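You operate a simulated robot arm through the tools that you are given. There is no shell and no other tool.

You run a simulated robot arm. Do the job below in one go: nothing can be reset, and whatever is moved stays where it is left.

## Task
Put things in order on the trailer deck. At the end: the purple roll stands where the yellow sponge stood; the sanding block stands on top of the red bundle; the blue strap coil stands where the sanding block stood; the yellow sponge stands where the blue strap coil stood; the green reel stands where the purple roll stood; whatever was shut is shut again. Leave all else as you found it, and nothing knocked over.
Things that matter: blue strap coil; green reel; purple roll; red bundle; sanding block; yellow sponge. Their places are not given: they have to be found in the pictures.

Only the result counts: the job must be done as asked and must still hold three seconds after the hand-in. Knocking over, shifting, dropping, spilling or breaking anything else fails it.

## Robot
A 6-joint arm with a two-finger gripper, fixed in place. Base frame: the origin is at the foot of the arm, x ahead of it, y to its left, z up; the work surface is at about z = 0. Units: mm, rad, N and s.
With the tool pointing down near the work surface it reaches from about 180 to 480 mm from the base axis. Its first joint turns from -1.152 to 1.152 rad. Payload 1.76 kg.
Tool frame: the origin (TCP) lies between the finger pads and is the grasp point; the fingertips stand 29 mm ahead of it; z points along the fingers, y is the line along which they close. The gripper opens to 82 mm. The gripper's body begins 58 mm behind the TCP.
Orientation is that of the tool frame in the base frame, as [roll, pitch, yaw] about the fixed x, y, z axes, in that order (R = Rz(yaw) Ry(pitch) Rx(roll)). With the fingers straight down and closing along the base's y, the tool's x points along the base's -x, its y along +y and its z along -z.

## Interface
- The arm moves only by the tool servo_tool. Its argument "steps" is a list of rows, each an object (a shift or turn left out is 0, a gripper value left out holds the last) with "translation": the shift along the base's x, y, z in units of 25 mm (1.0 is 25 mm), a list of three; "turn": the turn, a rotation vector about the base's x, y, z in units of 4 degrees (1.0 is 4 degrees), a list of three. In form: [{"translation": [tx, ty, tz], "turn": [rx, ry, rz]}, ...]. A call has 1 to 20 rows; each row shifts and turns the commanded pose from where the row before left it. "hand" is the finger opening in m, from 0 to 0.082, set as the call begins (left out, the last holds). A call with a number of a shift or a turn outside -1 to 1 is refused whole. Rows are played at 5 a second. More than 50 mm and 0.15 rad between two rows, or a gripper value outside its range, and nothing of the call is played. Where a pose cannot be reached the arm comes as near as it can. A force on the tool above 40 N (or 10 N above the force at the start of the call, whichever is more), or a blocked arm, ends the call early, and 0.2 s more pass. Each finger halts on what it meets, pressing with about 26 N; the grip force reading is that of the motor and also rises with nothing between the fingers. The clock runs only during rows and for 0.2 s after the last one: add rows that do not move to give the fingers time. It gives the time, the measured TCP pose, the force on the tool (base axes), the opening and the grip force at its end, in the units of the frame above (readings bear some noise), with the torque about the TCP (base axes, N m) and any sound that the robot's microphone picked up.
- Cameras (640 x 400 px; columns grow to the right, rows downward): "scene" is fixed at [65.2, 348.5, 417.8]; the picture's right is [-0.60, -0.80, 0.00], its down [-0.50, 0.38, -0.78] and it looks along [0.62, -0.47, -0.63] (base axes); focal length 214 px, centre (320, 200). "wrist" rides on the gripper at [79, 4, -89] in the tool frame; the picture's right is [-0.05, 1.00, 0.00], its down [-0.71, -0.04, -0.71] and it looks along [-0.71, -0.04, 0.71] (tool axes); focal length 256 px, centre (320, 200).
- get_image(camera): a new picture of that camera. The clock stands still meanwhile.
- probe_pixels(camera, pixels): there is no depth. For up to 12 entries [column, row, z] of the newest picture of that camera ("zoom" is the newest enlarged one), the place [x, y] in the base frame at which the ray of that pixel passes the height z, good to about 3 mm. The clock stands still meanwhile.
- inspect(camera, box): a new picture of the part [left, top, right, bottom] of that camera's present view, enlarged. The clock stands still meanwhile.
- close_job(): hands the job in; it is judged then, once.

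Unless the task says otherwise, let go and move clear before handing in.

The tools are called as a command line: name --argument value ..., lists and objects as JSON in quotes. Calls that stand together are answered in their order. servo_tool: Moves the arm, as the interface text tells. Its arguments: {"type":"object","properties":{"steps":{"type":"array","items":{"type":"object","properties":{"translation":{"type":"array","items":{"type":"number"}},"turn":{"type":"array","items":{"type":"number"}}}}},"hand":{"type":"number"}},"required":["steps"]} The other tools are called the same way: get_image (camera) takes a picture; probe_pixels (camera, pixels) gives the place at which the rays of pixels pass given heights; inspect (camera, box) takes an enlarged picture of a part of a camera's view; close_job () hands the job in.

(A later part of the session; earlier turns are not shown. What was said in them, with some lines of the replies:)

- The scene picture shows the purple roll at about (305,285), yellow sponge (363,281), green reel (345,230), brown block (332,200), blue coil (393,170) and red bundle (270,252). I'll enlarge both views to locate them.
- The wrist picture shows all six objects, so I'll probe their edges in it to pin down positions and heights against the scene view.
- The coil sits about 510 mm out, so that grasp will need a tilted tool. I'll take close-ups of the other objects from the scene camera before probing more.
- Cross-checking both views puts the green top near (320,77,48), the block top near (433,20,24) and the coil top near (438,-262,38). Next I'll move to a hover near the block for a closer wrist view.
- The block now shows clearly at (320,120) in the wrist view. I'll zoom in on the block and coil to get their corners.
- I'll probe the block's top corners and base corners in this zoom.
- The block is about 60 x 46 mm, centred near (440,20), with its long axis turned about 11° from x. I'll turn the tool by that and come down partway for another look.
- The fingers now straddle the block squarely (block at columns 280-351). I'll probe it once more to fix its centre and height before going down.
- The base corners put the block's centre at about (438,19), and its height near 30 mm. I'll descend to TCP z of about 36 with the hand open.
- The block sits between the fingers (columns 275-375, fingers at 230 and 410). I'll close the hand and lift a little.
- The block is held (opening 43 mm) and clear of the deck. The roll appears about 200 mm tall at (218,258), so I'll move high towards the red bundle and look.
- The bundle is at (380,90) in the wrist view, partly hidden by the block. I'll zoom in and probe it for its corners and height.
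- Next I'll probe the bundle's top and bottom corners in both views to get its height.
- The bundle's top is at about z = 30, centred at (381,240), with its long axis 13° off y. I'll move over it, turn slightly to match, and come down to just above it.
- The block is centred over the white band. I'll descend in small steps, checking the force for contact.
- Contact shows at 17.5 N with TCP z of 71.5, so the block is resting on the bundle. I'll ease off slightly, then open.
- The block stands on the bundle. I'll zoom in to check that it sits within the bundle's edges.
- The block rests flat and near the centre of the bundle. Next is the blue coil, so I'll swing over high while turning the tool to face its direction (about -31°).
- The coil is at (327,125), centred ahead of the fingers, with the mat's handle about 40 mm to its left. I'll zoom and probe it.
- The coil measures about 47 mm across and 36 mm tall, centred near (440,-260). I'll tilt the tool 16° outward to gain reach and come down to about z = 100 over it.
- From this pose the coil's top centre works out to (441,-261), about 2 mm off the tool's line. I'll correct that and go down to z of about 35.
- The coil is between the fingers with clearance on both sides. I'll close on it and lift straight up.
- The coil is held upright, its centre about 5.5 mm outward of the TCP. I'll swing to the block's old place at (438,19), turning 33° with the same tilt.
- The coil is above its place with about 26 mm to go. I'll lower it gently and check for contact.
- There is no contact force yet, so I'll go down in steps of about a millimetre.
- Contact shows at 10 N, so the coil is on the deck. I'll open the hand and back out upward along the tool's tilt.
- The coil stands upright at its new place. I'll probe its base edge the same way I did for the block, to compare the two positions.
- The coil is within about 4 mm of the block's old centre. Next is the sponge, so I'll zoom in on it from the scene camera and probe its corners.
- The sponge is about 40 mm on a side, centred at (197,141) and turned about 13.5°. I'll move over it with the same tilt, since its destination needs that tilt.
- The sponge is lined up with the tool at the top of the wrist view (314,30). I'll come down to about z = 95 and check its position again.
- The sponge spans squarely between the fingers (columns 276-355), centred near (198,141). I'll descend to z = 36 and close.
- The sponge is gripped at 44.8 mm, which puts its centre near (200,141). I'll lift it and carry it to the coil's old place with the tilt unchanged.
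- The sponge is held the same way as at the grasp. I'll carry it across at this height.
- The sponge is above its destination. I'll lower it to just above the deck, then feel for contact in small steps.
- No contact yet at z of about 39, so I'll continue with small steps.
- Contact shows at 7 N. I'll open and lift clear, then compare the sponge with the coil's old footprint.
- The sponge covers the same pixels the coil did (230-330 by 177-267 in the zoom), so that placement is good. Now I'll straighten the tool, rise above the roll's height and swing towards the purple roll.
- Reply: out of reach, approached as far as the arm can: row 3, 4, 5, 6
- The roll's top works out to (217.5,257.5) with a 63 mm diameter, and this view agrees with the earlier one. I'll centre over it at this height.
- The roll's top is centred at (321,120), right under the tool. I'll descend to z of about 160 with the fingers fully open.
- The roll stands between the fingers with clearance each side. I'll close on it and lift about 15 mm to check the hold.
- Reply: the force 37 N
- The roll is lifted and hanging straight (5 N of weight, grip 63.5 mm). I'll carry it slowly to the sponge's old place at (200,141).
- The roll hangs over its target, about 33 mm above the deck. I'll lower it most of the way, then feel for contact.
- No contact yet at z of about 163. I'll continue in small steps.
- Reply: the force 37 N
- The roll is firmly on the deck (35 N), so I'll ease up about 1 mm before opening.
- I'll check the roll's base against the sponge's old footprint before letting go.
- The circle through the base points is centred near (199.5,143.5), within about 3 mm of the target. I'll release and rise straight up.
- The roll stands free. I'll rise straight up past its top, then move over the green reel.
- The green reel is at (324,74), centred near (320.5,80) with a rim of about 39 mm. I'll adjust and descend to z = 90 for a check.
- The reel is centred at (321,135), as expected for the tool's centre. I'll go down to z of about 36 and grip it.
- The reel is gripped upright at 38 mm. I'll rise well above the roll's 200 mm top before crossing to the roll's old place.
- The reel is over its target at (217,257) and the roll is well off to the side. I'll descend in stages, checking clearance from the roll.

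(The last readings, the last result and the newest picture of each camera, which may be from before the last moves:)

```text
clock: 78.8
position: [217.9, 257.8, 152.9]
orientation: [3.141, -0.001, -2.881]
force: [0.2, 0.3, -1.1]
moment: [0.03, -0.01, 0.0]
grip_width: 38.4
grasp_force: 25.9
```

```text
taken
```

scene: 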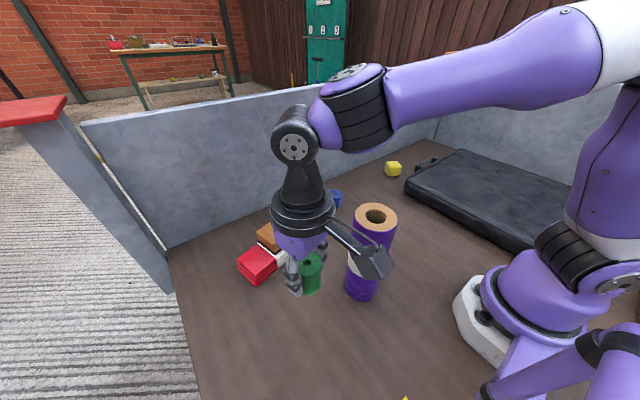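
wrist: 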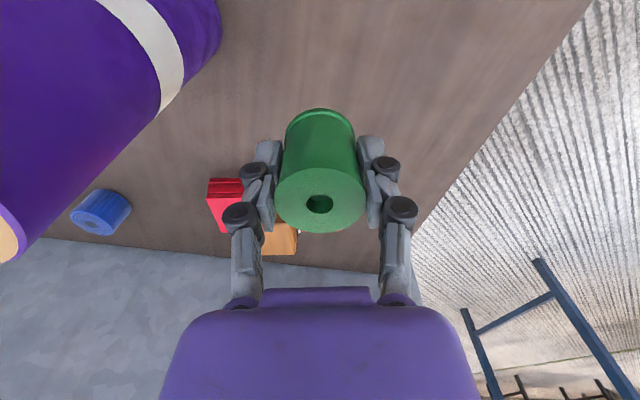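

The camera arm and forearm still look clear of the roll. I'll descend further in stages and look again.

servo_tool --steps '[{"translation": [0, 0, -0.8]}, {"translation": [0, 0, -0.8]}, {"translation": [0, 0, -0.7]}, {"translation": [0, 0, 0]}]'

get_image --camera "scene"

inspect --camera "scene" --box '[240, 150, 460, 320]'

```text
clock: 79.8
position: [217.4, 257.1, 94.0]
orientation: [-3.139, 0.0, -2.879]
force: [0.2, 0.3, -0.1]
moment: [-0.03, 0.01, -0.02]
grip_width: 38.4
grasp_force: 26.2
```

```text
taken
```

scene: 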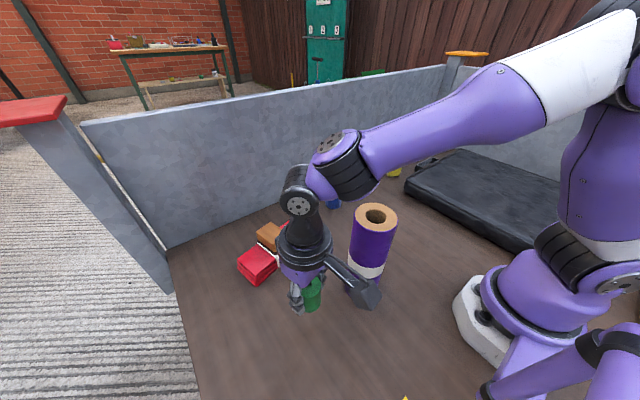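

```text
2.35 times, centred on (350, 235) of scene
```

zoom: 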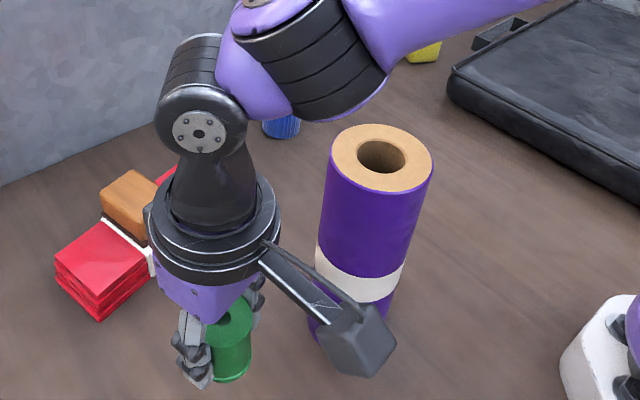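

The drum's lower edge, near pixel (354,197), sits about 80 mm above the roll's top height and will still clear it after the last 56 mm. I'll continue down to just above the deck.

servo_tool --steps '[{"translation": [0, 0, -0.7]}, {"translation": [0, 0, -0.7]}, {"translation": [0, 0, -0.6]}, {"translation": [0, 0, 0]}]'

inspect --camera "scene" --box '[240, 150, 460, 330]'

servo_tool --steps '[{"translation": [0, 0, -0.1]}, {"translation": [0, 0, -0.08]}, {"translation": [0, 0, 0]}]'

```text
clock: 80.8
position: [217.7, 256.9, 43.7]
orientation: [3.141, 0.0, -2.88]
force: [0.4, -0.5, 0.8]
moment: [0.0, -0.01, -0.02]
grip_width: 38.1
grasp_force: 26.2
```

```text
2.22 times, centred on (350, 240) of scene
```

zoom: 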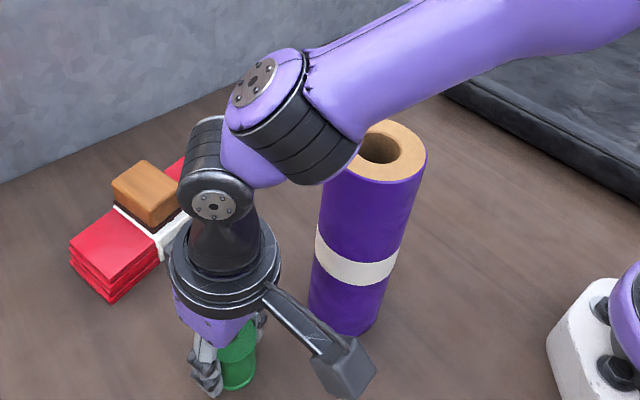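

```text
clock: 81.6
position: [216.1, 257.6, 39.6]
orientation: [-3.139, 0.001, -2.882]
force: [-0.6, 0.2, -0.1]
moment: [0.06, 0.01, 0.01]
grip_width: 38.3
grasp_force: 25.7
```

The reel hangs about 1-2 mm above the deck and the forearm has not touched the roll. I'll take the last small steps to contact.

servo_tool --steps '[{"translation": [0.02, 0, -0.04]}, {"translation": [0, 0, 0]}]'

servo_tool --steps '[{"translation": [0, 0, -0.04]}, {"translation": [0, 0, 0]}]'

```text
clock: 82.2
position: [217.4, 258.3, 38.4]
orientation: [-3.139, 0.0, -2.882]
force: [-0.2, 0.4, -0.4]
moment: [0.01, 0.02, 0.02]
grip_width: 38.1
grasp_force: 26.0
```

```text
clock: 82.8
position: [217.7, 256.5, 37.3]
orientation: [3.141, 0.001, -2.883]
force: [0.9, 0.8, 0.3]
moment: [-0.01, -0.03, 0.02]
grip_width: 38.3
grasp_force: 25.7
```

There is still no contact at z of about 37.3. I'll go down another millimetre or so.

servo_tool --steps '[{"translation": [0, 0, -0.03]}, {"translation": [0, 0, 0]}]'

servo_tool --steps '[{"translation": [0, 0, -0.03]}, {"translation": [0, 0, 0]}]'

```text
clock: 83.4
position: [217.7, 257.8, 35.8]
orientation: [3.141, 0.0, -2.883]
force: [-2.9, -2.2, 15.6]
moment: [-0.09, 0.06, 0.08]
grip_width: 38.3
grasp_force: 26.1
```

```text
clock: 84.0
position: [218.8, 257.4, 35.7]
orientation: [-3.141, 0.003, -2.882]
force: [1.7, -0.7, 15.4]
moment: [0.0, -0.04, 0.05]
grip_width: 38.3
grasp_force: 26.2
```

The reel is on the deck (15 N). I'll ease up slightly, open, and rise straight up.

servo_tool --steps '[{"translation": [0, 0, 0.04]}, {"translation": [0, 0, 0]}]'

servo_tool --steps '[{"translation": [0, 0, 0]}, {"translation": [0, 0, 0]}, {"translation": [0, 0, 0]}]' --hand 0.062

servo_tool --steps '[{"translation": [0, 0, 0.4]}, {"translation": [0, 0, 0.8]}, {"translation": [0, 0, 1]}, {"translation": [0, 0, 1]}, {"translation": [0, 0, 1]}, {"translation": [0, 0, 1]}, {"translation": [0, 0, 1]}, {"translation": [0, 0, 1]}, {"translation": [0, 0, 1]}, {"translation": [0, 0, 0.8]}, {"translation": [0, 0, 0]}]'

get_image --camera "wrist"

get_image --camera "scene"

```text
clock: 84.6
position: [216.8, 257.6, 36.7]
orientation: [-3.141, -0.004, -2.883]
force: [0.7, 0.7, -0.3]
moment: [0.02, -0.01, -0.02]
grip_width: 38.4
grasp_force: 25.9
```

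```text
clock: 85.4
position: [218.0, 257.4, 36.4]
orientation: [-3.14, 0.0, -2.882]
force: [0.0, -0.8, 0.6]
moment: [0.01, 0.02, 0.0]
grip_width: 61.8
grasp_force: 0.1
```

```text
clock: 87.8
position: [218.7, 257.7, 261.3]
orientation: [-3.141, -0.002, -2.882]
force: [-1.0, -0.5, 0.5]
moment: [-0.01, -0.01, -0.01]
grip_width: 62.1
grasp_force: 0.1
```

```text
taken
```

wrist: 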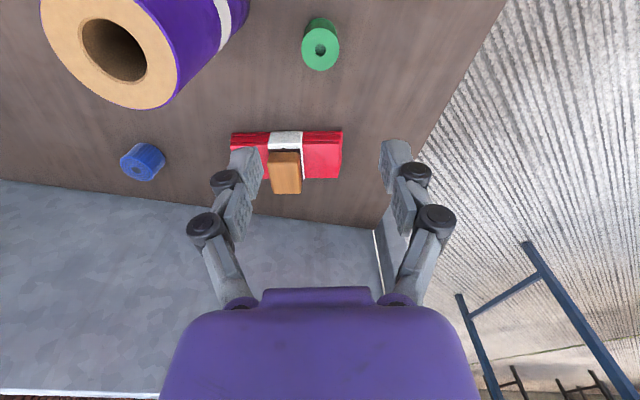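

```text
taken
```

scene: 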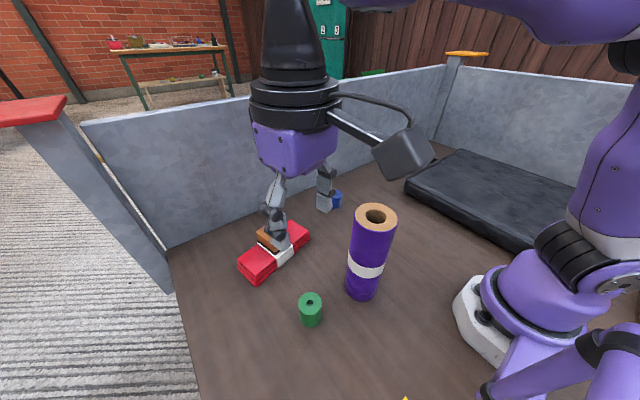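

All items stand in place, with the reel at (311,310) and the roll at (370,250) in the scene view. I'll move the arm clear and do a last check.

servo_tool --steps '[{"translation": [0.2, -0.5, 0.8]}, {"translation": [0.2, -1, 0.8]}, {"translation": [0.2, -1, 0.8]}, {"translation": [0, -1, 0.6]}, {"translation": [0, -1, 0]}, {"translation": [0, -1, 0]}, {"translation": [0, -1, 0]}, {"translation": [0, -1, 0]}, {"translation": [0, 0, 0]}]'

get_image --camera "scene"

inspect --camera "scene" --box '[220, 150, 420, 350]'

get_image --camera "wrist"

```text
clock: 89.8
position: [230.9, 70.3, 338.7]
orientation: [-3.138, 0.0, -2.883]
force: [0.5, 0.7, 0.0]
moment: [0.02, 0.02, -0.02]
grip_width: 62.0
grasp_force: 0.1
```

```text
taken
```

scene: 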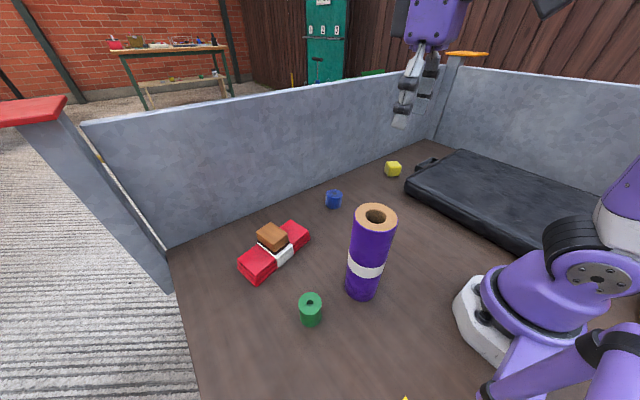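

```text
2.00 times, centred on (320, 250) of scene
```

zoom: 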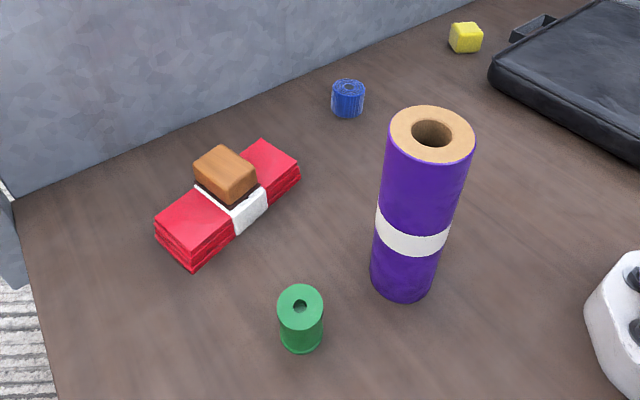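

```text
taken
```

wrist: 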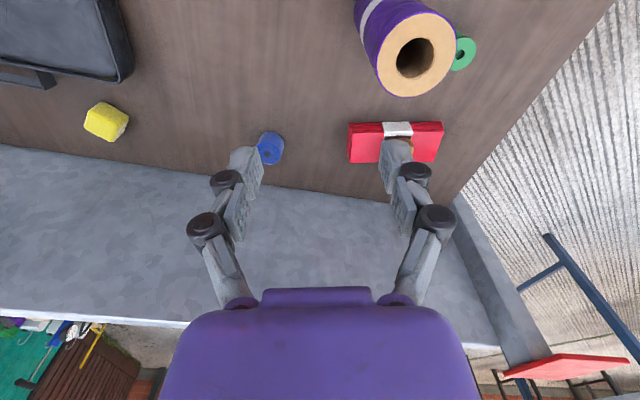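

The last pictures show the block on the red bundle, the coil at the block's old place and the sponge at the coil's. The roll is at the sponge's old place and the reel at the roll's; the bundle hasn't moved, nothing shut was opened, and the arm is clear, so I'm handing in.

close_job

```text
The job is handed in.
```

All five moves are done and I've handed the job in; no verdict came back. The final pictures show everything upright and the arm clear.

| Item | Where it stands now | How close |
|---|---|---|
| Sanding block | On top of the red bundle | About 4 mm off the bundle's centre, overhanging one edge by 1–2 mm, but flat |
| Blue strap coil | Where the sanding block stood | Within about 4 mm |
| Yellow sponge | Where the blue coil stood | Matches the coil's old outline in the scene view |
| Purple roll | Where the yellow sponge stood | Within about 3 mm |
| Green reel | Where the purple roll stood | Looks centred on the roll's old base in the scene view |

The sponge is turned about 44° from how it sat before, because its spot was far enough out that I had to tilt and swing the arm to reach it. Nothing shut was opened, so there was nothing to close again. The red bundle and everything else look unmoved.
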